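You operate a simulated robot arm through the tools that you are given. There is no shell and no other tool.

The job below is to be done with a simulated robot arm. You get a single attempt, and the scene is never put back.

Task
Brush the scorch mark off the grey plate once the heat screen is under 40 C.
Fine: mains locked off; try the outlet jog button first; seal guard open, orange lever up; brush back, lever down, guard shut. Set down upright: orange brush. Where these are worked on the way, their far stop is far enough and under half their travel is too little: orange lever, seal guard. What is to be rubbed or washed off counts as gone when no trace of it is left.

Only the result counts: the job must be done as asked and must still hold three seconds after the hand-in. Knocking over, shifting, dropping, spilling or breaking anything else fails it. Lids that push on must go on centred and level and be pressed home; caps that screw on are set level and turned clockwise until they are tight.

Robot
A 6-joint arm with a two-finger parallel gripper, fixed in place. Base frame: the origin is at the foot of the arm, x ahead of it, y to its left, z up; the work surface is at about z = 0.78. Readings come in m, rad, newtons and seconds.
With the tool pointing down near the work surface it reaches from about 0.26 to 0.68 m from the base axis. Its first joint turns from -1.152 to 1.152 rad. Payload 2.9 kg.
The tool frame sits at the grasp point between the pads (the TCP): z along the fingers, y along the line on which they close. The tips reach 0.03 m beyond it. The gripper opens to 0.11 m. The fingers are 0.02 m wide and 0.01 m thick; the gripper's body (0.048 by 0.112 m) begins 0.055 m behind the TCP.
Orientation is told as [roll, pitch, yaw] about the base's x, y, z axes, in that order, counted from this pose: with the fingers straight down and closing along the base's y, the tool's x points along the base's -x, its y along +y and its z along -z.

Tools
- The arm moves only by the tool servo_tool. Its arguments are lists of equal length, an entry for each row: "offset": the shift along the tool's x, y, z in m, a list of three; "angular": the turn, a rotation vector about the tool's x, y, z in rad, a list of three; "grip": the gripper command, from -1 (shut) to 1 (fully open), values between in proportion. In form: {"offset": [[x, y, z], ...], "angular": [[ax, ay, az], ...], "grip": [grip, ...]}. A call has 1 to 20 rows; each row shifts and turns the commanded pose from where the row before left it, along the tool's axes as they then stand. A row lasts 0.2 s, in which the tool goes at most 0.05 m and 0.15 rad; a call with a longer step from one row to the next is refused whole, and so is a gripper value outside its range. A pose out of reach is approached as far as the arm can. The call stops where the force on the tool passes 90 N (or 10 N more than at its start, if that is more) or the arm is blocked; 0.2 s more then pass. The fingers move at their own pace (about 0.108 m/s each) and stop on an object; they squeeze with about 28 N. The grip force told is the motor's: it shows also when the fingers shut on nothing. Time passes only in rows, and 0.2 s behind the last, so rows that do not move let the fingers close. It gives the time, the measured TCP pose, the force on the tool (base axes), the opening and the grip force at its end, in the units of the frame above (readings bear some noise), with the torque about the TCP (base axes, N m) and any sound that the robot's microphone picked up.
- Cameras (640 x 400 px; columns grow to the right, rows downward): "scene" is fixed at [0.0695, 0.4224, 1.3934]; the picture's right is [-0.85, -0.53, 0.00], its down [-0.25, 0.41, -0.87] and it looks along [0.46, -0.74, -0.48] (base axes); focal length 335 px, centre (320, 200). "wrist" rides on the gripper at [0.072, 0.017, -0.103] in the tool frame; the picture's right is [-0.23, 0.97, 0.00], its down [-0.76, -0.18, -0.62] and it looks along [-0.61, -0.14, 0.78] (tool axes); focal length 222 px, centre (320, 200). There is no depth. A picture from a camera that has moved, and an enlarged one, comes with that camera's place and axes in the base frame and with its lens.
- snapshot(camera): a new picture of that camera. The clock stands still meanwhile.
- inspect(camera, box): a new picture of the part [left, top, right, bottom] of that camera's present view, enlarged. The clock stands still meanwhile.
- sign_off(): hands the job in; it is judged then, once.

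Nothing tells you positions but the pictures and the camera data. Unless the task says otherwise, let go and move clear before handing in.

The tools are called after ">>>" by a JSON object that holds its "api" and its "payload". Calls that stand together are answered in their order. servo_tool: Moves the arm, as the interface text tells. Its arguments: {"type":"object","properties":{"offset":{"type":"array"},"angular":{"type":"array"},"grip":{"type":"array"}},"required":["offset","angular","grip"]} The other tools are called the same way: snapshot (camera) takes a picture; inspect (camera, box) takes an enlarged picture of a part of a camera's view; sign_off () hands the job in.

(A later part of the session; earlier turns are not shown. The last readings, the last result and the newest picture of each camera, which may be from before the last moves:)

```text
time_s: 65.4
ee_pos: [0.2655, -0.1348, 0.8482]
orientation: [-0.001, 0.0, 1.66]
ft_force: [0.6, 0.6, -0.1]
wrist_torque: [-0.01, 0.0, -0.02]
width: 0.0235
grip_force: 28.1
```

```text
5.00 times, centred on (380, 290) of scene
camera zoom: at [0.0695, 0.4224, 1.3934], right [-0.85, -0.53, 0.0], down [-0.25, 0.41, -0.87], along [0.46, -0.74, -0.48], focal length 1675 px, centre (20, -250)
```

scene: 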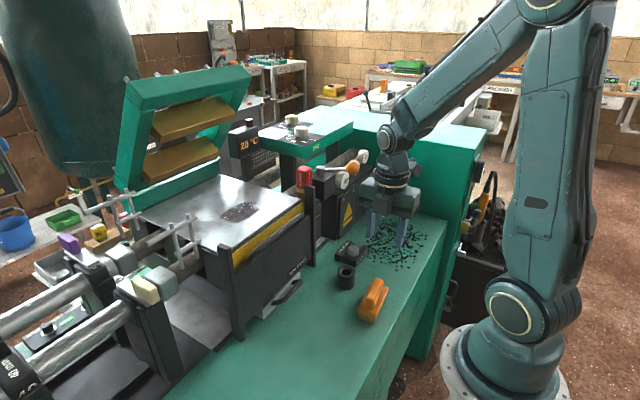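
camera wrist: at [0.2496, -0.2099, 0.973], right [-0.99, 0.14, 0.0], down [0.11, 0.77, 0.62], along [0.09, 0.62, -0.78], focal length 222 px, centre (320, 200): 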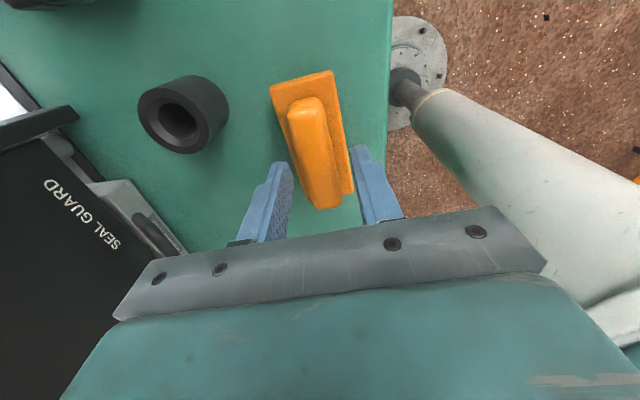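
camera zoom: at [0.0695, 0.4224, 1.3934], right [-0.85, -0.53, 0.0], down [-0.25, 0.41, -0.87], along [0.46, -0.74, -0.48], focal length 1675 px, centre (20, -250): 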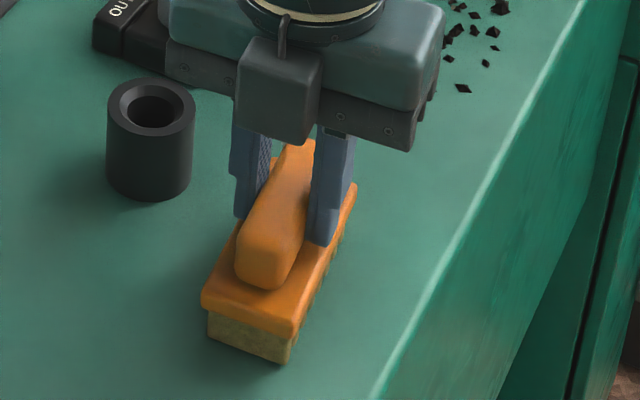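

The brush is gripped by its handle (23.5 mm) with its bristle bottom about 68 mm below the TCP; I'll remember this spot (0.2655,-0.1348, yaw 1.66) for putting it back. Now I lift it.

>>> {"api": "servo_tool", "payload": {"offset": [[0, 0, -0.01], [0, 0, -0.03], [0, 0, -0.045], [0, 0, -0.045], [0, 0, -0.045], [0, 0, -0.045], [0, 0, -0.045], [0, 0, 0]], "angular": [[0, 0, 0], [0, 0, 0], [0, 0, 0.045], [0, 0, 0.045], [0, 0, 0], [0, 0, 0], [0, 0, 0], [0, 0, 0]], "grip": [-1, -1, -1, -1, -1, -1, -1, -1]}}

>>> {"api": "snapshot", "payload": {"camera": "wrist"}}

>>> {"api": "snapshot", "payload": {"camera": "scene"}}

```text
time_s: 67.2
ee_pos: [0.2694, -0.1361, 1.1119]
orientation: [-0.002, 0.0, 1.569]
ft_force: [0.5, 0.3, -0.3]
wrist_torque: [-0.01, -0.02, 0.01]
width: 0.0002
grip_force: 27.9
```

```text
taken
camera wrist: at [0.252, -0.2089, 1.215], right [-0.97, 0.23, 0.0], down [0.18, 0.76, 0.62], along [0.14, 0.61, -0.78], focal length 222 px, centre (320, 200)
```

wrist: 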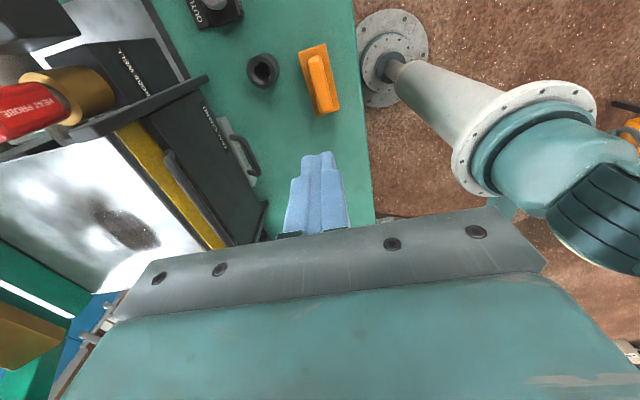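

```text
taken
```

scene: 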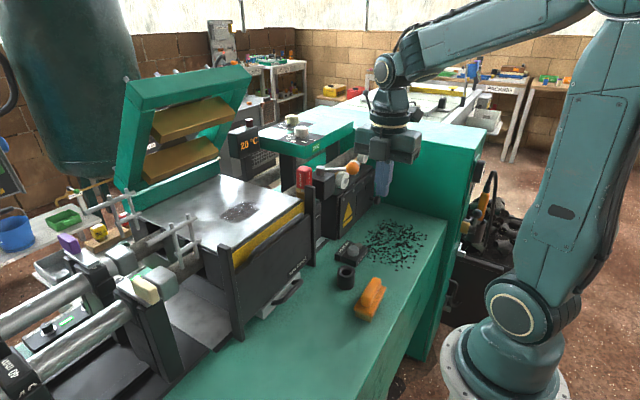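

The fingers slid off the handle's rounded top; the brush is still standing upright on the bench. I'll look at it closely for a better grip.

>>> {"api": "inspect", "payload": {"camera": "wrist", "box": [230, 20, 390, 140]}}

>>> {"api": "inspect", "payload": {"camera": "scene", "box": [335, 260, 405, 330]}}

```text
3.33 times, centred on (310, 80) of wrist
camera zoom: at [0.252, -0.2089, 1.215], right [-0.97, 0.23, 0.0], down [0.18, 0.76, 0.62], along [0.14, 0.61, -0.78], focal length 740 px, centre (353, 600)
```

zoom: 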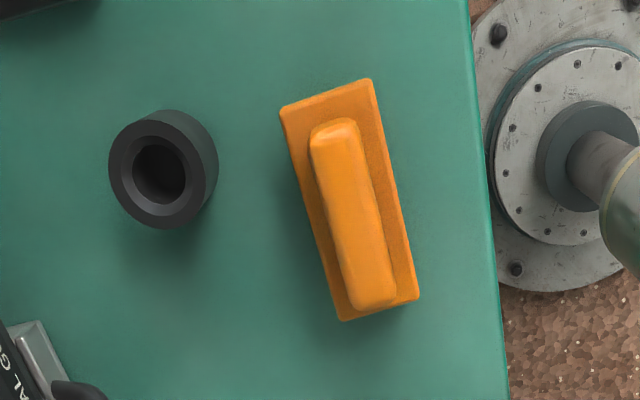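

```text
5.71 times, centred on (370, 295) of scene
camera zoom: at [0.0695, 0.4224, 1.3934], right [-0.85, -0.53, 0.0], down [-0.25, 0.41, -0.87], along [0.46, -0.74, -0.48], focal length 1914 px, centre (34, -343)
```

zoom: 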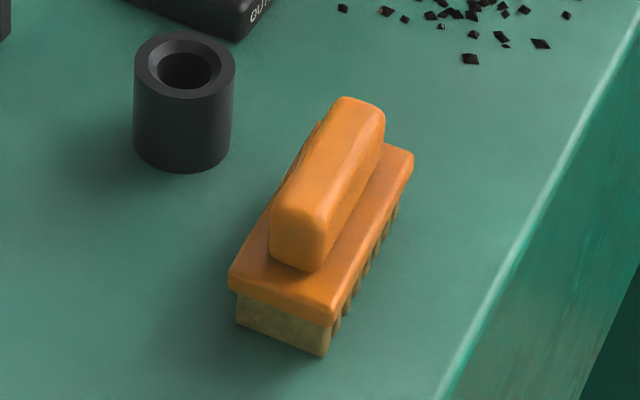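

The brush is upright at about (0.268,-0.134), turned about 3°. I'll go back with a narrower opening and take the handle right down at its base.

>>> {"api": "servo_tool", "payload": {"offset": [[-0.002, 0.001, 0.04], [0, 0, 0.045], [0, 0, 0.045], [0, 0, 0.045], [0, 0, 0.045], [0, 0, 0.03], [0, 0, 0.008], [0, 0, 0]], "angular": [[0, 0, -0.057], [0, 0, 0], [0, 0, 0], [0, 0, 0], [0, 0, 0], [0, 0, 0], [0, 0, 0], [0, 0, 0]], "grip": [-0.36, -0.36, -0.36, -0.36, -0.36, -0.36, -0.36, -0.36]}}

>>> {"api": "inspect", "payload": {"camera": "wrist", "box": [220, 60, 420, 220]}}

>>> {"api": "inspect", "payload": {"camera": "scene", "box": [335, 250, 405, 330]}}

```text
time_s: 69.0
ee_pos: [0.2639, -0.1334, 0.8537]
orientation: [0.0, 0.0, 1.628]
ft_force: [0.0, 0.7, 0.7]
wrist_torque: [-0.01, 0.01, 0.0]
width: 0.0352
grip_force: 0.1
```

```text
2.50 times, centred on (320, 140) of wrist
camera zoom: at [0.2505, -0.2078, 0.9573], right [-0.98, 0.17, 0.0], down [0.13, 0.77, 0.62], along [0.11, 0.61, -0.78], focal length 555 px, centre (320, 350)
```

zoom: 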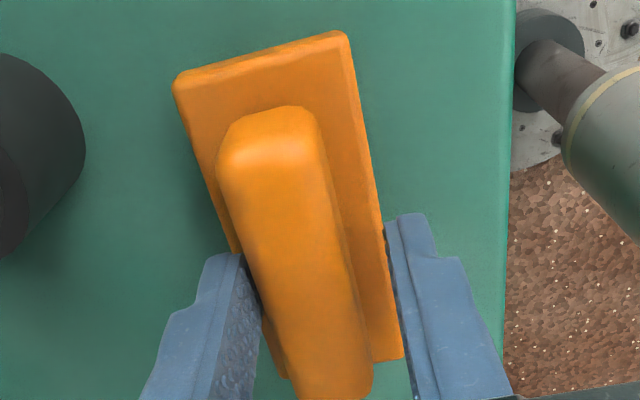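

```text
5.00 times, centred on (370, 290) of scene
camera zoom: at [0.0695, 0.4224, 1.3934], right [-0.85, -0.53, 0.0], down [-0.25, 0.41, -0.87], along [0.46, -0.74, -0.48], focal length 1675 px, centre (70, -250)
```

zoom: 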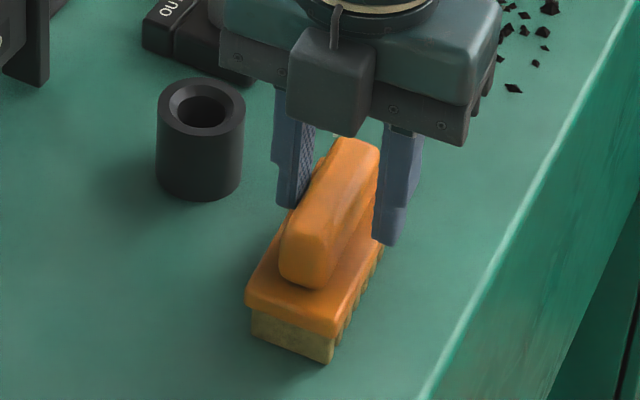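

The handle is nearer the far finger; I'll shift 4 mm toward +x and descend in 2 mm steps to light contact.

>>> {"api": "servo_tool", "payload": {"offset": [[0, -0.004, 0], [0, 0, 0.003], [0, 0, 0.003], [0, 0, 0.002], [0, 0, 0]], "angular": [[0, 0, 0], [0, 0, 0], [0, 0, 0], [0, 0, 0], [0, 0, 0]], "grip": [-0.36, -0.36, -0.36, -0.36, -0.36]}}

>>> {"api": "inspect", "payload": {"camera": "wrist", "box": [220, 60, 420, 220]}}

```text
time_s: 70.2
ee_pos: [0.2669, -0.1326, 0.8468]
orientation: [0.001, -0.001, 1.628]
ft_force: [-0.5, 0.0, 0.0]
wrist_torque: [0.0, 0.02, 0.01]
width: 0.0351
grip_force: 0.1
```

```text
2.50 times, centred on (320, 140) of wrist
camera zoom: at [0.2544, -0.2063, 0.9492], right [-0.99, 0.17, 0.0], down [0.13, 0.77, 0.62], along [0.11, 0.61, -0.78], focal length 555 px, centre (320, 350)
```

zoom: 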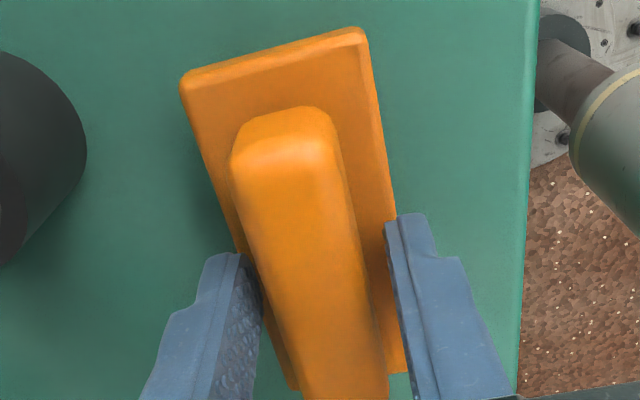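

>>> {"api": "servo_tool", "payload": {"offset": [[0, -0.001, 0.0015], [0, 0, 0.0015], [0, 0, 0]], "angular": [[0, 0, 0], [0, 0, 0], [0, 0, 0]], "grip": [-0.36, -0.36, -0.36]}}

```text
time_s: 71.0
ee_pos: [0.2689, -0.1324, 0.844]
orientation: [-0.001, 0.002, 1.627]
ft_force: [-2.0, 0.2, 25.7]
wrist_torque: [-0.02, 0.19, 0.03]
width: 0.0353
grip_force: 0.1
```

The tips touch the brush base lightly (26 N). I'll rise 1 mm, close fully and lift 1 cm as a test.

>>> {"api": "servo_tool", "payload": {"offset": [[0, 0, -0.001], [0, 0, 0], [0, 0, 0], [0, 0, 0], [0, 0, 0], [0, 0, -0.004], [0, 0, -0.006], [0, 0, 0]], "angular": [[0, 0, 0], [0, 0, 0], [0, 0, 0], [0, 0, 0], [0, 0, 0], [0, 0, 0], [0, 0, 0], [0, 0, 0]], "grip": [-0.36, -1, -1, -1, -1, -1, -1, -1]}}

>>> {"api": "inspect", "payload": {"camera": "scene", "box": [335, 250, 405, 330]}}

>>> {"api": "inspect", "payload": {"camera": "wrist", "box": [220, 60, 420, 220]}}

```text
time_s: 72.8
ee_pos: [0.2688, -0.1321, 0.8542]
orientation: [0.001, -0.002, 1.627]
ft_force: [-0.2, 0.0, -0.6]
wrist_torque: [0.0, -0.03, 0.02]
width: 0.0235
grip_force: 28.5
```

```text
5.00 times, centred on (370, 290) of scene
camera zoom: at [0.0695, 0.4224, 1.3934], right [-0.85, -0.53, 0.0], down [-0.25, 0.41, -0.87], along [0.46, -0.74, -0.48], focal length 1675 px, centre (70, -250)
```

zoom: 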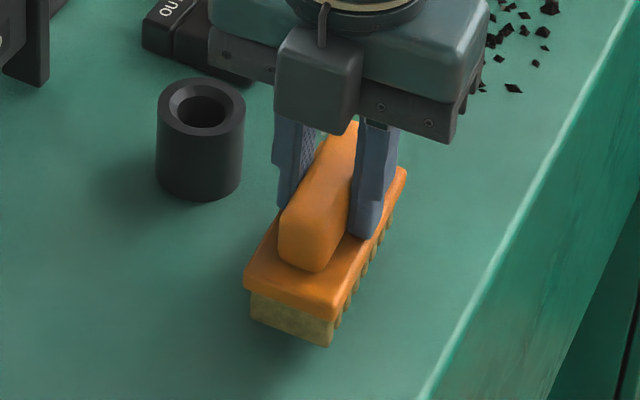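

```text
2.50 times, centred on (320, 140) of wrist
camera zoom: at [0.2555, -0.2066, 0.9572], right [-0.98, 0.17, 0.0], down [0.13, 0.77, 0.62], along [0.11, 0.61, -0.78], focal length 555 px, centre (320, 350)
```

zoom: 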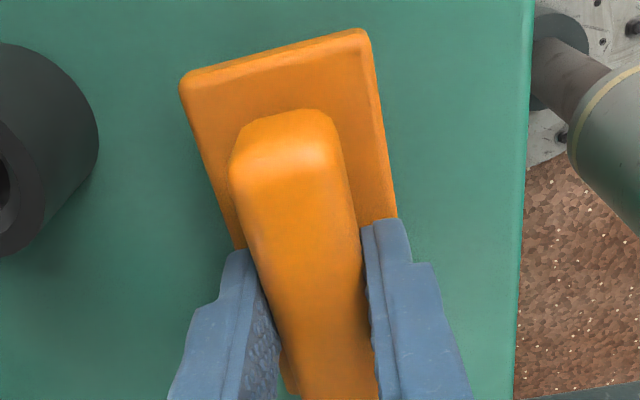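

The brush is lifted 1 cm and held firmly this time. I'll raise it gently to about z 1.12.

>>> {"api": "servo_tool", "payload": {"offset": [[0, 0, -0.01], [0, 0, -0.02], [0, 0, -0.03], [0, 0, -0.03], [0, 0, -0.03], [0, 0, -0.03], [0, 0, -0.03], [0, 0, -0.03], [0, 0, -0.03], [0, 0, -0.02], [0, 0, -0.01], [0, 0, 0]], "angular": [[0, 0, 0], [0, 0, 0], [0, 0, 0], [0, 0, 0], [0, 0, 0], [0, 0, 0], [0, 0, 0], [0, 0, 0], [0, 0, 0], [0, 0, 0], [0, 0, 0], [0, 0, 0]], "grip": [-1, -1, -1, -1, -1, -1, -1, -1, -1, -1, -1, -1]}}

>>> {"api": "snapshot", "payload": {"camera": "scene"}}

>>> {"api": "snapshot", "payload": {"camera": "wrist"}}

```text
time_s: 75.4
ee_pos: [0.2685, -0.1307, 1.1247]
orientation: [0.001, 0.001, 1.627]
ft_force: [1.1, -0.4, 0.3]
wrist_torque: [0.02, 0.01, 0.03]
width: 0.0235
grip_force: 27.6
```

```text
taken
```

scene: 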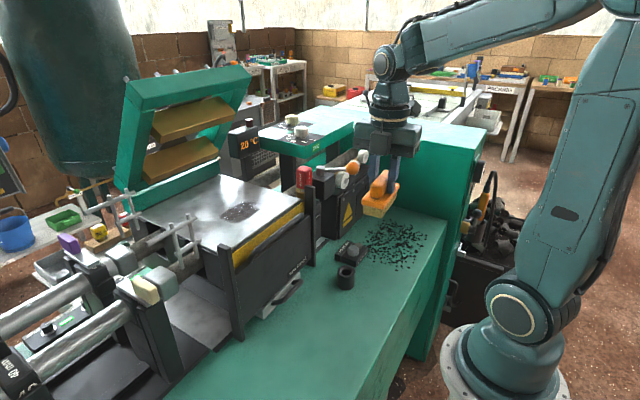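

```text
taken
camera wrist: at [0.2557, -0.2044, 1.2274], right [-0.98, 0.17, 0.0], down [0.13, 0.77, 0.62], along [0.11, 0.61, -0.78], focal length 222 px, centre (320, 200)
```

wrist: 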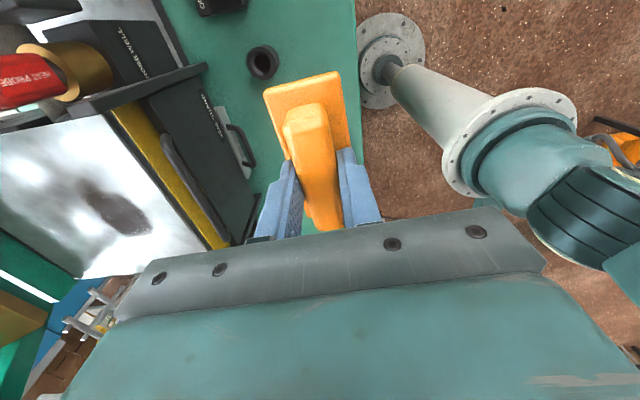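

The brush is securely held at z 1.12 and the screen shows 20 °C. I'll square the tool and carry the brush over the scorch mark (centre about (0.574,-0.046)).

>>> {"api": "servo_tool", "payload": {"offset": [[0, 0, 0], [-0.006, -0.02, 0], [-0.0121, -0.0395, 0], [-0.0121, -0.0395, 0], [-0.0121, -0.0395, 0], [-0.0121, -0.0395, 0], [-0.0121, -0.0395, 0], [-0.0121, -0.0395, 0], [-0.006, -0.02, 0], [0, 0, 0]], "angular": [[0, 0, 0.056], [0, 0, 0], [0, 0, 0], [0, 0, 0], [0, 0, 0], [0, 0, 0], [0, 0, 0], [0, 0, 0], [0, 0, 0], [0, 0, 0]], "grip": [-1, -1, -1, -1, -1, -1, -1, -1, -1, -1]}}

>>> {"api": "snapshot", "payload": {"camera": "wrist"}}

>>> {"api": "inspect", "payload": {"camera": "scene", "box": [190, 120, 350, 250]}}

```text
time_s: 77.6
ee_pos: [0.5462, -0.046, 1.123]
orientation: [-0.001, -0.001, 1.572]
ft_force: [1.1, -0.1, -1.2]
wrist_torque: [0.03, 0.01, 0.01]
width: 0.0234
grip_force: 27.5
```

```text
taken
camera wrist: at [0.529, -0.1191, 1.2266], right [-0.97, 0.23, 0.0], down [0.18, 0.76, 0.62], along [0.14, 0.61, -0.78], focal length 222 px, centre (320, 200)
```

wrist: 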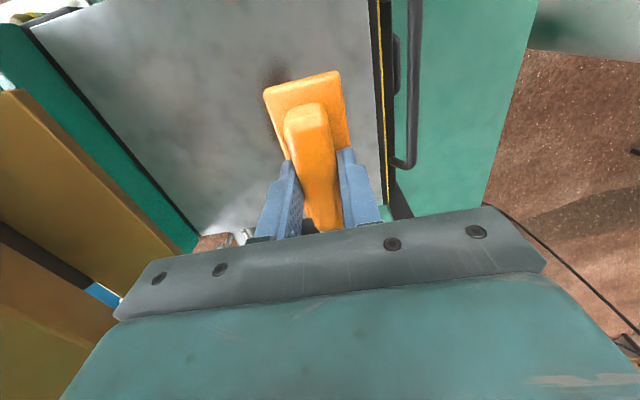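

```text
3.08 times, centred on (270, 185) of scene
camera zoom: at [0.0695, 0.4224, 1.3934], right [-0.85, -0.53, 0.0], down [-0.25, 0.41, -0.87], along [0.46, -0.74, -0.48], focal length 1031 px, centre (474, 246)
```

zoom: 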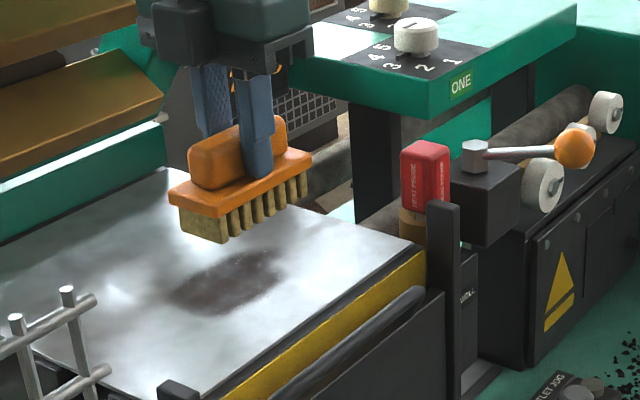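

The brush is above the mark. I'll descend, then feel for the plate in small steps.

>>> {"api": "servo_tool", "payload": {"offset": [[0, 0, 0.025], [0, 0, 0.015], [0, 0, 0.006], [0, 0, 0.004], [0, 0, 0.004], [0, 0, 0]], "angular": [[0, 0, 0], [0, 0, 0], [0, 0, 0], [0, 0, 0], [0, 0, 0], [0, 0, 0]], "grip": [-1, -1, -1, -1, -1, -1]}}

>>> {"api": "inspect", "payload": {"camera": "scene", "box": [190, 150, 310, 250]}}

```text
time_s: 79.0
ee_pos: [0.5461, -0.0471, 1.0698]
orientation: [0.0, 0.0, 1.57]
ft_force: [-1.2, 0.2, -1.9]
wrist_torque: [0.01, -0.01, -0.02]
width: 0.0237
grip_force: 27.7
```

```text
4.00 times, centred on (250, 200) of scene
camera zoom: at [0.0695, 0.4224, 1.3934], right [-0.85, -0.53, 0.0], down [-0.25, 0.41, -0.87], along [0.46, -0.74, -0.48], focal length 1340 px, centre (600, 200)
```

zoom: 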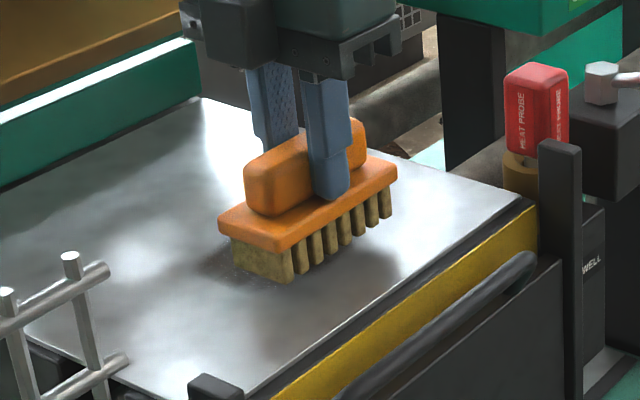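

Nearly touching. I continue in 2 mm steps.

>>> {"api": "servo_tool", "payload": {"offset": [[0, 0, 0.002], [0, 0, 0.002], [0, 0, 0.002], [0, 0, 0]], "angular": [[0, 0, 0], [0, 0, 0], [0, 0, 0], [0, 0, 0]], "grip": [-1, -1, -1, -1]}}

```text
time_s: 80.0
ee_pos: [0.5457, -0.0473, 1.0628]
orientation: [0.001, 0.0, 1.572]
ft_force: [-0.4, -0.4, -0.6]
wrist_torque: [0.01, 0.01, -0.02]
width: 0.0235
grip_force: 27.7
```

>>> {"api": "servo_tool", "payload": {"offset": [[0, 0, 0.002], [0, 0, 0.002], [0, 0, 0.002], [0, 0, 0]], "angular": [[0, 0, 0], [0, 0, 0], [0, 0, 0], [0, 0, 0]], "grip": [-1, -1, -1, -1]}}

>>> {"api": "inspect", "payload": {"camera": "scene", "box": [190, 150, 310, 250]}}

```text
time_s: 81.0
ee_pos: [0.5453, -0.0486, 1.0584]
orientation: [-0.003, 0.0, 1.572]
ft_force: [-1.3, 0.2, 5.4]
wrist_torque: [0.29, 0.15, 0.03]
width: 0.0236
grip_force: 28.1
```

```text
4.00 times, centred on (250, 200) of scene
camera zoom: at [0.0694, 0.4224, 1.3934], right [-0.85, -0.53, 0.0], down [-0.25, 0.41, -0.87], along [0.46, -0.74, -0.48], focal length 1340 px, centre (600, 200)
```

zoom: 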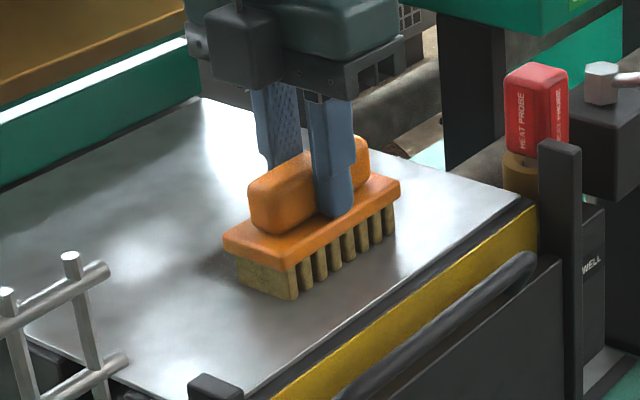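

The bristles touch the plate at TCP z≈1.058 (5 N). I'll press 1.5 mm more and stroke along x over the mark and back.

>>> {"api": "servo_tool", "payload": {"offset": [[0, 0, 0.0015], [0, -0.012, 0], [0, -0.015, 0], [0, -0.015, 0], [0, -0.015, 0], [0, -0.012, 0], [0, 0, 0]], "angular": [[0, 0, 0], [0, 0, 0], [0, 0, 0], [0, 0, 0], [0, 0, 0], [0, 0, 0], [0, 0, 0]], "grip": [-1, -1, -1, -1, -1, -1, -1]}}

>>> {"api": "inspect", "payload": {"camera": "scene", "box": [190, 150, 310, 250]}}

```text
time_s: 82.8
ee_pos: [0.578, -0.0473, 1.0609]
orientation: [0.044, -0.003, 1.564]
ft_force: [-1.0, -0.3, -1.1]
wrist_torque: [0.03, -0.02, 0.01]
width: 0.0234
grip_force: 27.7
stopped in row 7: the arm was blocked; the commanded pose is now the measured one
```

```text
4.00 times, centred on (250, 200) of scene
camera zoom: at [0.0527, 0.4235, 1.3938], right [-0.85, -0.53, -0.01], down [-0.24, 0.41, -0.88], along [0.47, -0.74, -0.48], focal length 1340 px, centre (600, 200)
```

zoom: 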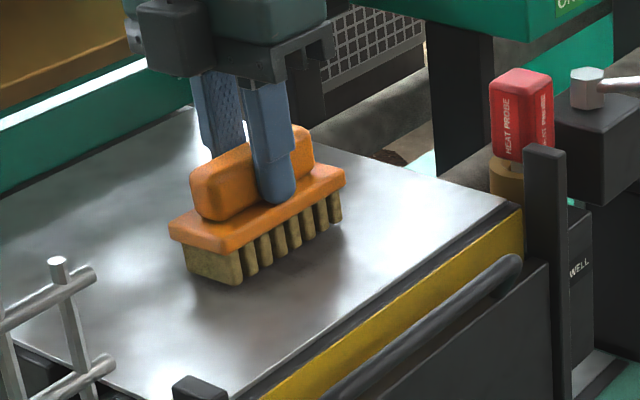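

The arm reports being blocked, though the tool itself feels no force, so something up the arm may be touching. I'll look at the whole scene before moving further.

>>> {"api": "snapshot", "payload": {"camera": "scene"}}

>>> {"api": "snapshot", "payload": {"camera": "wrist"}}

>>> {"api": "inspect", "payload": {"camera": "scene", "box": [300, 0, 640, 220]}}

```text
taken
```

scene: 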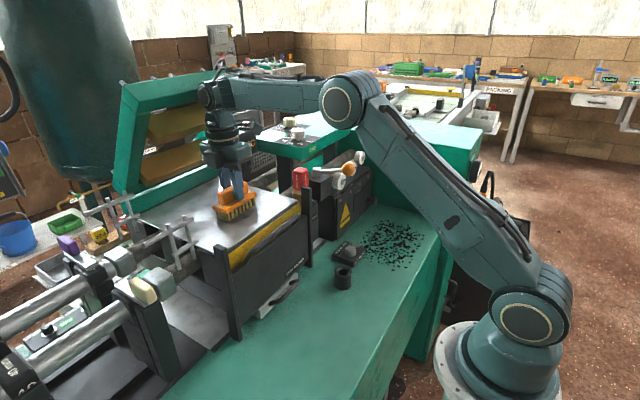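

```text
taken
camera wrist: at [0.5656, -0.1209, 1.1647], right [-0.97, 0.23, 0.05], down [0.21, 0.76, 0.62], along [0.11, 0.61, -0.79], focal length 222 px, centre (320, 200)
```

wrist: 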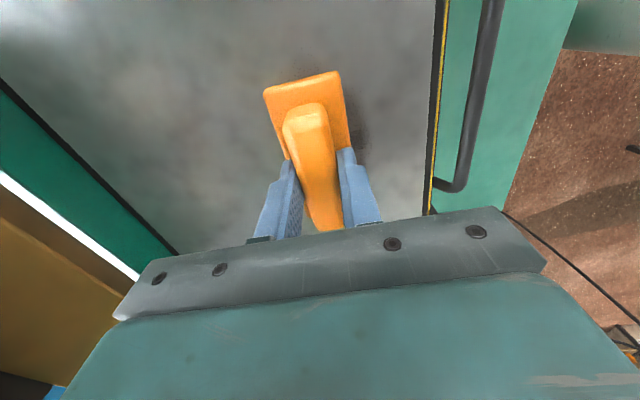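

```text
1.82 times, centred on (470, 110) of scene
camera zoom: at [0.0527, 0.4235, 1.3938], right [-0.85, -0.53, -0.01], down [-0.24, 0.41, -0.88], along [0.47, -0.74, -0.48], focal length 609 px, centre (47, 364)
```

zoom: 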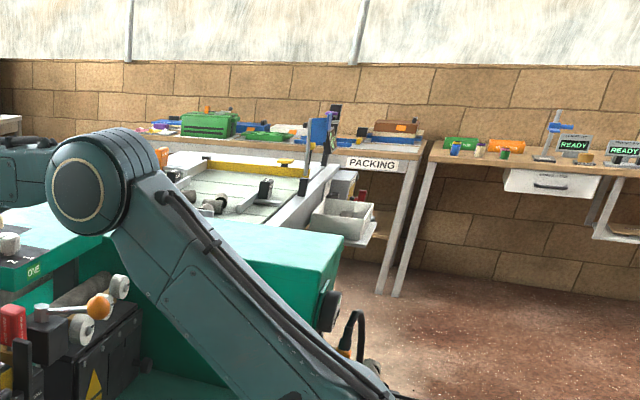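

The arm's wrist has run into the open lid, so I must back away at once; I'll lift the brush slightly and retreat toward –x.

>>> {"api": "servo_tool", "payload": {"offset": [[0, 0.008, 0], [0, 0.01, -0.001], [0, 0.012, -0.002], [0, 0.01, -0.002], [0, 0, 0]], "angular": [[0, 0, 0], [0, 0, 0], [0, 0, 0], [0, 0, 0], [0, 0, 0]], "grip": [-1, -1, -1, -1, -1]}}

>>> {"api": "snapshot", "payload": {"camera": "scene"}}

>>> {"api": "inspect", "payload": {"camera": "scene", "box": [110, 60, 310, 260]}}

```text
time_s: 84.0
ee_pos: [0.5607, -0.0465, 1.0598]
orientation: [0.044, -0.004, 1.567]
ft_force: [9.2, 1.2, 21.6]
wrist_torque: [-0.3, -1.08, 0.23]
width: 0.0235
grip_force: 28.4
```

```text
taken
```

scene: 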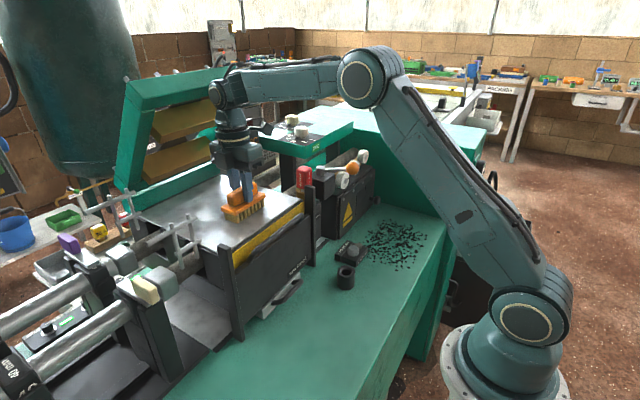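

```text
2.00 times, centred on (210, 160) of scene
camera zoom: at [0.0694, 0.4225, 1.3933], right [-0.85, -0.53, 0.0], down [-0.25, 0.41, -0.87], along [0.46, -0.74, -0.48], focal length 670 px, centre (540, 280)
```

zoom: 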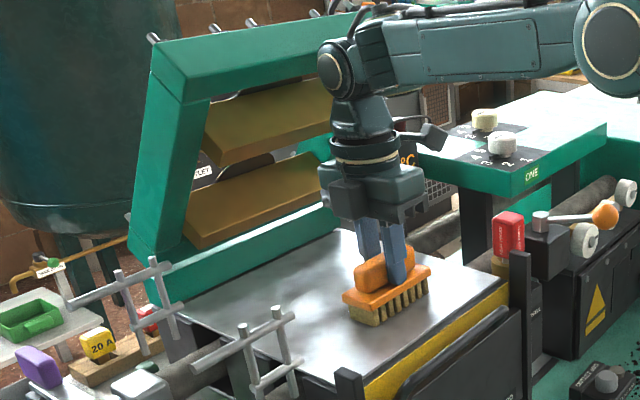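

The arm is free again and the lid and lever look unchanged. I'll lift the brush, straighten the small tilt and see how much of the mark is left.

>>> {"api": "servo_tool", "payload": {"offset": [[0, 0.005, -0.01], [0, 0.03, -0.02], [0, 0.03, -0.02], [0, 0.03, -0.01], [0, 0, 0]], "angular": [[0, 0.044, 0], [0, 0, 0], [0, 0, 0], [0, 0, 0], [0, 0, 0]], "grip": [-1, -1, -1, -1, -1]}}

>>> {"api": "inspect", "payload": {"camera": "scene", "box": [180, 150, 320, 270]}}

>>> {"api": "snapshot", "payload": {"camera": "wrist"}}

>>> {"api": "snapshot", "payload": {"camera": "scene"}}

```text
time_s: 85.2
ee_pos: [0.4664, -0.0452, 1.1206]
orientation: [0.051, 0.041, 1.567]
ft_force: [0.4, 0.0, 0.4]
wrist_torque: [0.0, 0.01, 0.0]
width: 0.0236
grip_force: 28.1
```

```text
3.33 times, centred on (250, 210) of scene
camera zoom: at [0.0695, 0.4224, 1.3934], right [-0.85, -0.53, 0.0], down [-0.25, 0.41, -0.87], along [0.46, -0.74, -0.48], focal length 1117 px, centre (553, 167)
```

zoom: 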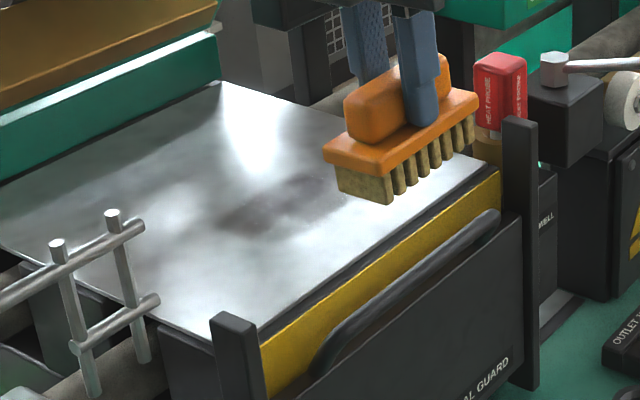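

```text
taken
camera wrist: at [0.4543, -0.1139, 1.2269], right [-0.97, 0.23, 0.04], down [0.21, 0.78, 0.58], along [0.1, 0.57, -0.81], focal length 222 px, centre (320, 200)
```

wrist: 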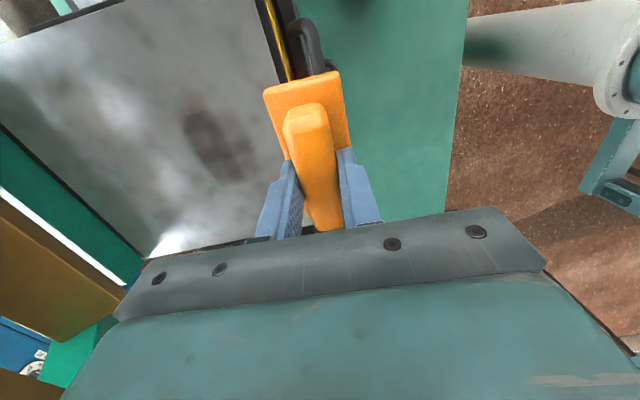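

```text
taken
```

scene: 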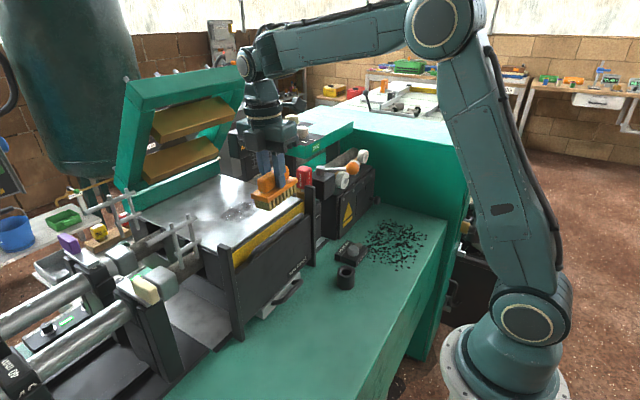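

The mark has faded but is still there. I'll correct the tool's small tilt properly, draw back and look at the plate in detail.

>>> {"api": "servo_tool", "payload": {"offset": [[0, 0.02, -0.01], [0, 0.04, 0], [0, 0.03, 0], [0, 0, 0]], "angular": [[0.05, -0.041, 0], [0, 0, 0], [0, 0, 0], [0, 0, 0]], "grip": [-1, -1, -1, -1]}}

>>> {"api": "inspect", "payload": {"camera": "scene", "box": [200, 170, 310, 250]}}

>>> {"api": "snapshot", "payload": {"camera": "wrist"}}

>>> {"api": "inspect", "payload": {"camera": "wrist", "box": [20, 60, 280, 250]}}

>>> {"api": "inspect", "payload": {"camera": "scene", "box": [110, 50, 320, 220]}}

```text
time_s: 86.2
ee_pos: [0.3778, -0.044, 1.1342]
orientation: [-0.001, -0.001, 1.565]
ft_force: [0.6, -0.7, -0.8]
wrist_torque: [-0.01, 0.0, 0.02]
width: 0.0235
grip_force: 27.8
```

```text
5.00 times, centred on (255, 210) of scene
camera zoom: at [0.0695, 0.4224, 1.3934], right [-0.85, -0.53, 0.0], down [-0.25, 0.41, -0.87], along [0.46, -0.74, -0.48], focal length 1675 px, centre (645, 150)
```

zoom: 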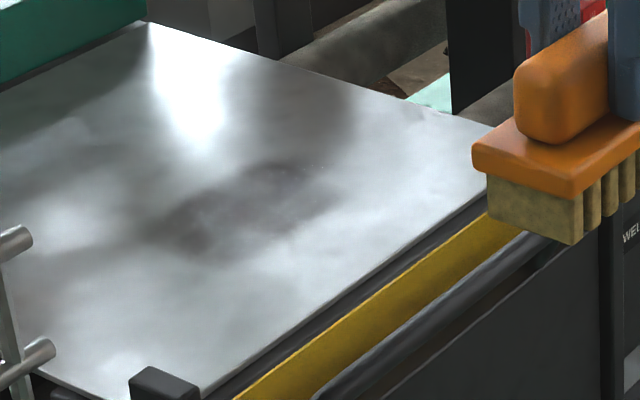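

```text
taken
camera wrist: at [0.3593, -0.1162, 1.2365], right [-0.97, 0.23, 0.0], down [0.18, 0.76, 0.62], along [0.14, 0.61, -0.78], focal length 222 px, centre (320, 200)
```

wrist: 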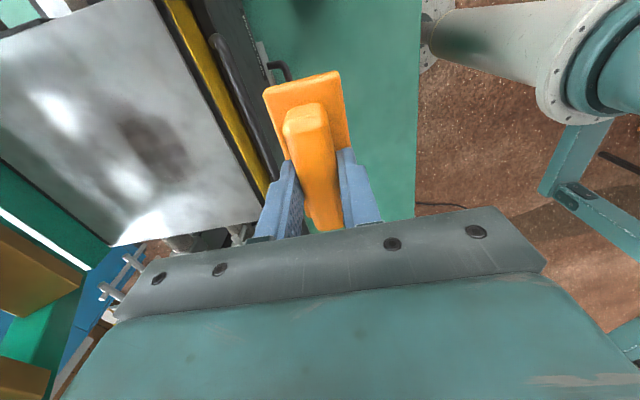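

```text
2.11 times, centred on (150, 155) of wrist
camera zoom: at [0.3593, -0.1162, 1.2365], right [-0.97, 0.23, 0.0], down [0.18, 0.76, 0.62], along [0.14, 0.61, -0.78], focal length 468 px, centre (678, 295)
```

zoom: 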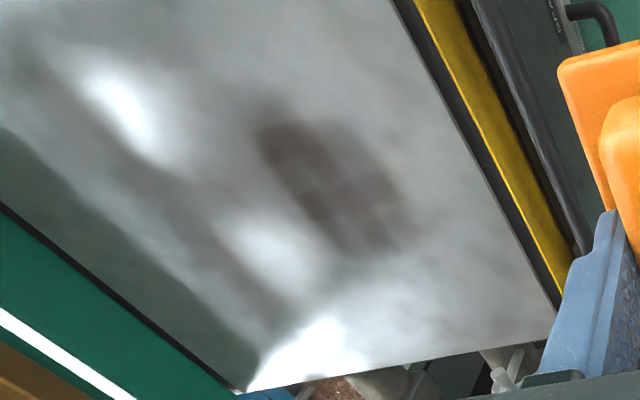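

```text
2.35 times, centred on (215, 135) of scene
camera zoom: at [0.0695, 0.4224, 1.3934], right [-0.85, -0.53, 0.0], down [-0.25, 0.41, -0.87], along [0.46, -0.74, -0.48], focal length 788 px, centre (567, 353)
```

zoom: 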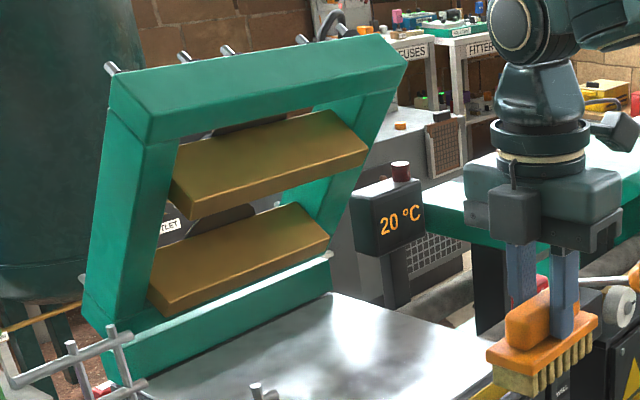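

The remaining mark spans about x 0.538–0.605, y -0.09–0. The wrist hits the lid beyond TCP x≈0.56, so I'll turn the brush lengthwise along x (covering ±4.5 cm from the TCP) and stroke along y instead.

>>> {"api": "servo_tool", "payload": {"offset": [[0, 0, 0], [0, 0, 0], [0, 0, 0], [0, 0, 0], [0, 0, 0], [0, 0, 0], [0, 0, 0], [0, 0, 0], [0, 0, 0], [0, 0, 0], [0, 0, 0], [-0.02, -0.008, 0], [-0.034, -0.0112, 0], [-0.034, -0.0112, 0], [-0.034, -0.0112, 0], [-0.034, -0.0112, 0], [-0.014, -0.0052, 0], [0, 0, 0]], "angular": [[0, 0, 0.1423], [0, 0, 0.1423], [0, 0, 0.1423], [0, 0, 0.1423], [0, 0, 0.1423], [0, 0, 0.1423], [0, 0, 0.1423], [0, 0, 0.1423], [0, 0, 0.1423], [0, 0, 0.1423], [0, 0, 0.1423], [0, 0, 0], [0, 0, 0], [0, 0, 0], [0, 0, 0], [0, 0, 0], [0, 0, 0], [0, 0, 0]], "grip": [-1, -1, -1, -1, -1, -1, -1, -1, -1, -1, -1, -1, -1, -1, -1, -1, -1, -1]}}

>>> {"api": "snapshot", "payload": {"camera": "scene"}}

>>> {"api": "snapshot", "payload": {"camera": "wrist"}}

>>> {"api": "inspect", "payload": {"camera": "scene", "box": [190, 70, 330, 250]}}

```text
time_s: 90.0
ee_pos: [0.5511, -0.1014, 1.1324]
orientation: [0.001, -0.001, 0.001]
ft_force: [0.4, 0.5, -0.8]
wrist_torque: [0.02, -0.03, 0.0]
width: 0.0236
grip_force: 27.9
```

```text
taken
```

scene: 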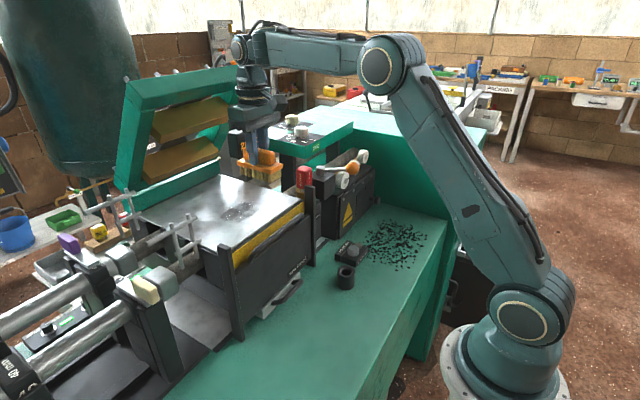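

```text
taken
camera wrist: at [0.4786, -0.0858, 1.2363], right [0.23, 0.97, 0.0], down [0.76, -0.18, 0.62], along [0.61, -0.14, -0.78], focal length 222 px, centre (320, 200)
```

wrist: 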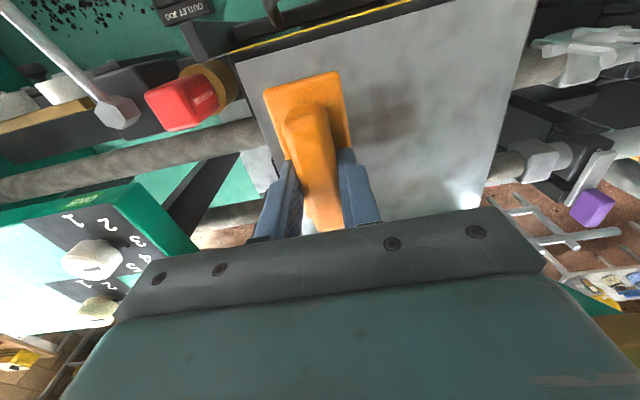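

```text
2.22 times, centred on (260, 160) of scene
camera zoom: at [0.0695, 0.4224, 1.3934], right [-0.85, -0.53, 0.0], down [-0.25, 0.41, -0.87], along [0.46, -0.74, -0.48], focal length 744 px, centre (453, 289)
```

zoom: 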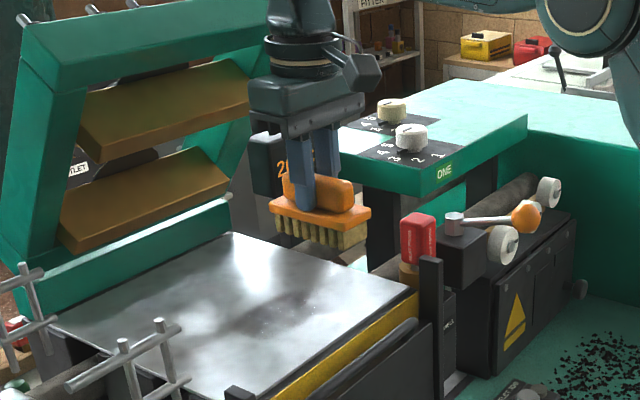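

The brush now lies lengthwise along x. TCP x up to about 0.56 is known to be free of the lid, so I'll set x≈0.56 and descend to the plate.

>>> {"api": "servo_tool", "payload": {"offset": [[-0.008, 0, 0.02], [0, 0, 0.025], [0, 0, 0.015], [0, 0, 0.008], [0, 0, 0.003], [0, 0, 0]], "angular": [[0, 0, 0], [0, 0, 0], [0, 0, 0], [0, 0, 0], [0, 0, 0], [0, 0, 0]], "grip": [-1, -1, -1, -1, -1, -1]}}

>>> {"api": "inspect", "payload": {"camera": "scene", "box": [190, 70, 330, 250]}}

```text
time_s: 91.4
ee_pos: [0.5569, -0.102, 1.0622]
orientation: [0.001, -0.001, 0.0]
ft_force: [-0.2, -0.9, -1.3]
wrist_torque: [-0.01, -0.03, 0.0]
width: 0.0235
grip_force: 27.6
```

```text
2.22 times, centred on (260, 160) of scene
camera zoom: at [0.0695, 0.4224, 1.3934], right [-0.85, -0.53, 0.0], down [-0.25, 0.41, -0.87], along [0.46, -0.74, -0.48], focal length 744 px, centre (453, 289)
```

zoom: 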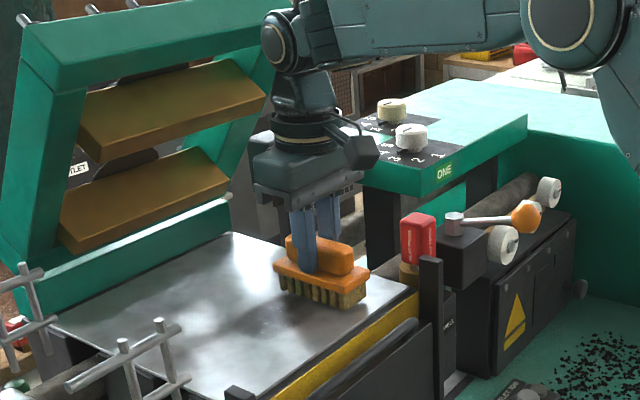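

Clear of the lid so far. I'll lower to light contact, then stroke along +y.

>>> {"api": "servo_tool", "payload": {"offset": [[0, 0, 0.002], [0, 0, 0.002], [0, 0, 0.0015], [0, 0, 0]], "angular": [[0, 0, 0], [0, 0, 0], [0, 0, 0], [0, 0, 0]], "grip": [-1, -1, -1, -1]}}

```text
time_s: 92.4
ee_pos: [0.5553, -0.1019, 1.058]
orientation: [0.0, -0.003, 0.002]
ft_force: [-5.9, 4.8, 24.9]
wrist_torque: [0.21, 0.95, -0.08]
width: 0.0237
grip_force: 28.2
```

Contact at about 25 N. I'll stroke along +y by 12 cm and back.

>>> {"api": "servo_tool", "payload": {"offset": [[0, 0.01, -0.0005], [0, 0.016, 0], [0, 0.016, 0], [0, 0.016, 0], [0, 0.016, 0], [0, 0.016, 0], [0, 0.016, 0], [0, 0.012, 0], [0, 0, 0]], "angular": [[0, 0, 0], [0, 0, 0], [0, 0, 0], [0, 0, 0], [0, 0, 0], [0, 0, 0], [0, 0, 0], [0, 0, 0], [0, 0, 0]], "grip": [-1, -1, -1, -1, -1, -1, -1, -1, -1]}}

>>> {"api": "inspect", "payload": {"camera": "scene", "box": [180, 130, 320, 260]}}

>>> {"api": "snapshot", "payload": {"camera": "wrist"}}

```text
time_s: 94.4
ee_pos: [0.5558, 0.0193, 1.0591]
orientation: [0.001, -0.001, 0.001]
ft_force: [0.2, -6.8, 21.5]
wrist_torque: [-0.23, -0.43, -0.18]
width: 0.0235
grip_force: 27.6
```

```text
3.08 times, centred on (250, 195) of scene
camera zoom: at [0.0691, 0.4222, 1.3935], right [-0.85, -0.53, 0.0], down [-0.25, 0.41, -0.87], along [0.46, -0.74, -0.48], focal length 1031 px, centre (535, 215)
```

zoom: 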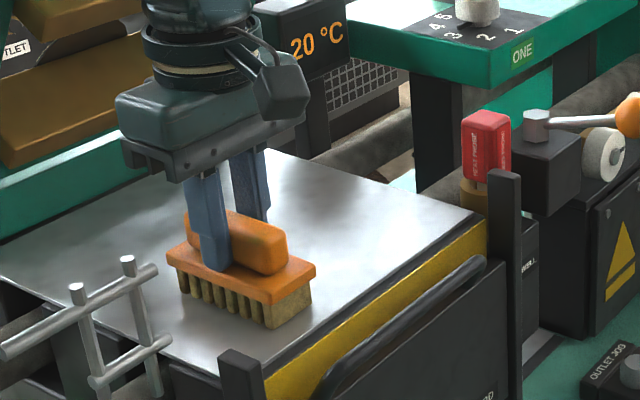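

```text
taken
camera wrist: at [0.4817, 0.0337, 1.1618], right [0.23, 0.97, 0.0], down [0.76, -0.18, 0.62], along [0.61, -0.14, -0.78], focal length 222 px, centre (320, 200)
```

wrist: 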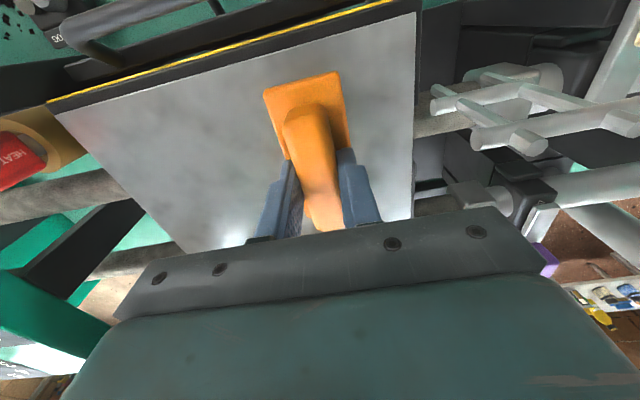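

The mark seems nearly gone. I'll make several more strokes, back and forth, also with a slight shift in x.

>>> {"api": "servo_tool", "payload": {"offset": [[0, -0.016, 0], [0, -0.016, 0], [0, -0.016, 0], [0, -0.016, 0], [0, -0.016, 0], [0, -0.016, 0], [0, -0.016, 0], [0, -0.016, 0], [0.01, 0, 0], [0.01, 0, 0], [0, 0.016, 0], [0, 0.016, 0], [0, 0.016, 0], [0, 0.016, 0], [0, 0.016, 0], [0, 0.016, 0], [0, 0.016, 0], [0, 0.016, 0], [0, 0, 0]], "angular": [[0, 0, 0], [0, 0, 0], [0, 0, 0], [0, 0, 0], [0, 0, 0], [0, 0, 0], [0, 0, 0], [0, 0, 0], [0, 0, 0], [0, 0, 0], [0, 0, 0], [0, 0, 0], [0, 0, 0], [0, 0, 0], [0, 0, 0], [0, 0, 0], [0, 0, 0], [0, 0, 0], [0, 0, 0]], "grip": [-1, -1, -1, -1, -1, -1, -1, -1, -1, -1, -1, -1, -1, -1, -1, -1, -1, -1, -1]}}

>>> {"api": "inspect", "payload": {"camera": "scene", "box": [180, 130, 320, 260]}}

>>> {"api": "snapshot", "payload": {"camera": "wrist"}}

```text
time_s: 98.4
ee_pos: [0.5354, 0.0151, 1.0596]
orientation: [0.0, -0.003, 0.0]
ft_force: [0.8, -5.8, 16.6]
wrist_torque: [-0.2, -0.46, -0.16]
width: 0.0236
grip_force: 28.1
```

```text
3.08 times, centred on (250, 195) of scene
camera zoom: at [0.0692, 0.4222, 1.3934], right [-0.85, -0.53, 0.0], down [-0.25, 0.41, -0.87], along [0.46, -0.74, -0.48], focal length 1031 px, centre (535, 215)
```

zoom: 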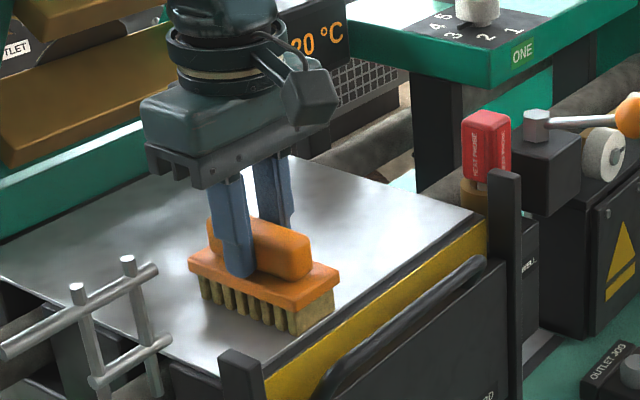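

```text
taken
camera wrist: at [0.4627, 0.0316, 1.1618], right [0.23, 0.97, 0.0], down [0.76, -0.18, 0.62], along [0.61, -0.14, -0.78], focal length 222 px, centre (320, 200)
```

wrist: 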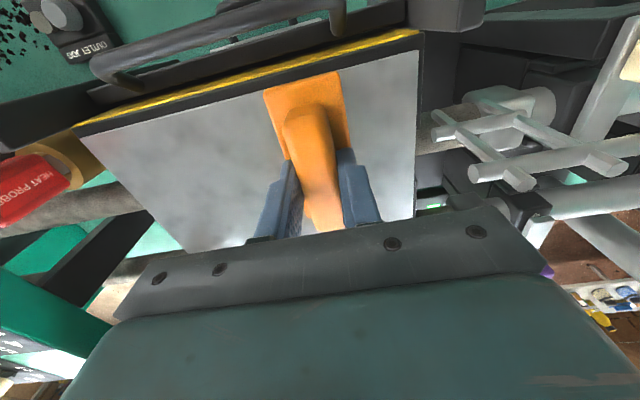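

The plate looks nearly clean. I'll lift the brush, draw back and inspect the plate carefully for traces.

>>> {"api": "servo_tool", "payload": {"offset": [[0, 0, -0.02], [0.03, 0, -0.03], [0.04, 0, -0.02], [0.045, 0, 0], [0.045, 0, 0], [0, 0, 0]], "angular": [[0, 0, 0], [0, 0, 0], [0, 0, 0], [0, 0, 0], [0, 0, 0], [0, 0, 0]], "grip": [-1, -1, -1, -1, -1, -1]}}

>>> {"api": "inspect", "payload": {"camera": "scene", "box": [190, 160, 310, 260]}}

>>> {"api": "snapshot", "payload": {"camera": "wrist"}}

>>> {"api": "inspect", "payload": {"camera": "wrist", "box": [160, 120, 500, 240]}}

```text
time_s: 99.8
ee_pos: [0.3732, 0.0181, 1.1267]
orientation: [0.001, -0.001, 0.003]
ft_force: [0.1, 0.3, -1.4]
wrist_torque: [-0.01, -0.03, -0.01]
width: 0.0235
grip_force: 27.8
```

```text
4.00 times, centred on (250, 210) of scene
camera zoom: at [0.0695, 0.4224, 1.3934], right [-0.85, -0.53, 0.0], down [-0.25, 0.41, -0.87], along [0.46, -0.74, -0.48], focal length 1340 px, centre (600, 160)
```

zoom: 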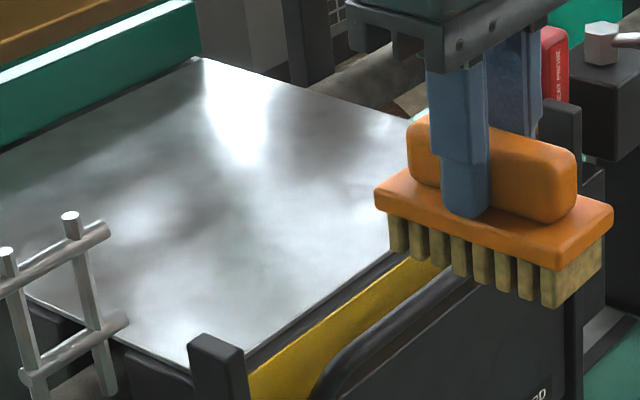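

```text
taken
camera wrist: at [0.3002, 0.0342, 1.2293], right [0.23, 0.97, 0.0], down [0.76, -0.18, 0.62], along [0.61, -0.14, -0.78], focal length 222 px, centre (320, 200)
```

wrist: 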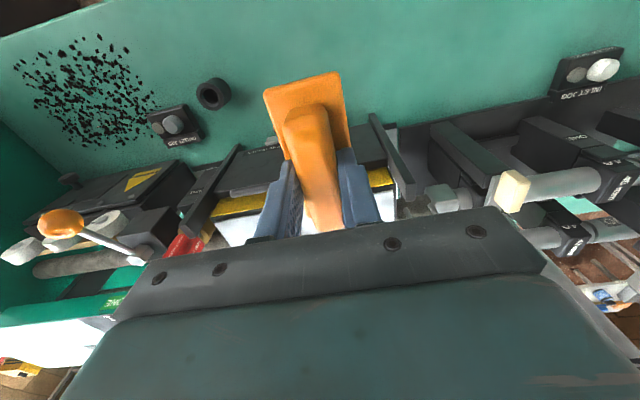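

```text
1.88 times, centred on (330, 180) of wrist
camera zoom: at [0.3002, 0.0342, 1.2293], right [0.23, 0.97, 0.0], down [0.76, -0.18, 0.62], along [0.61, -0.14, -0.78], focal length 418 px, centre (301, 238)
```

zoom: 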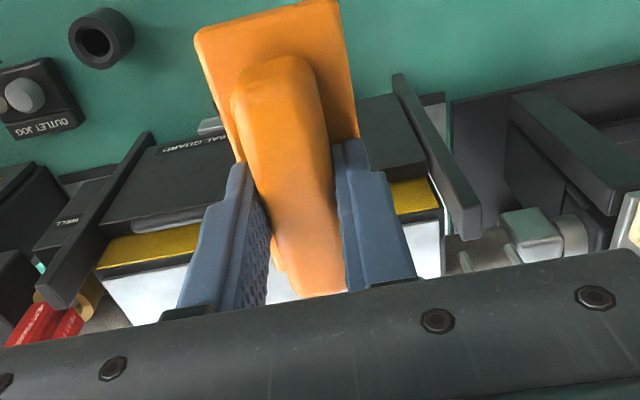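

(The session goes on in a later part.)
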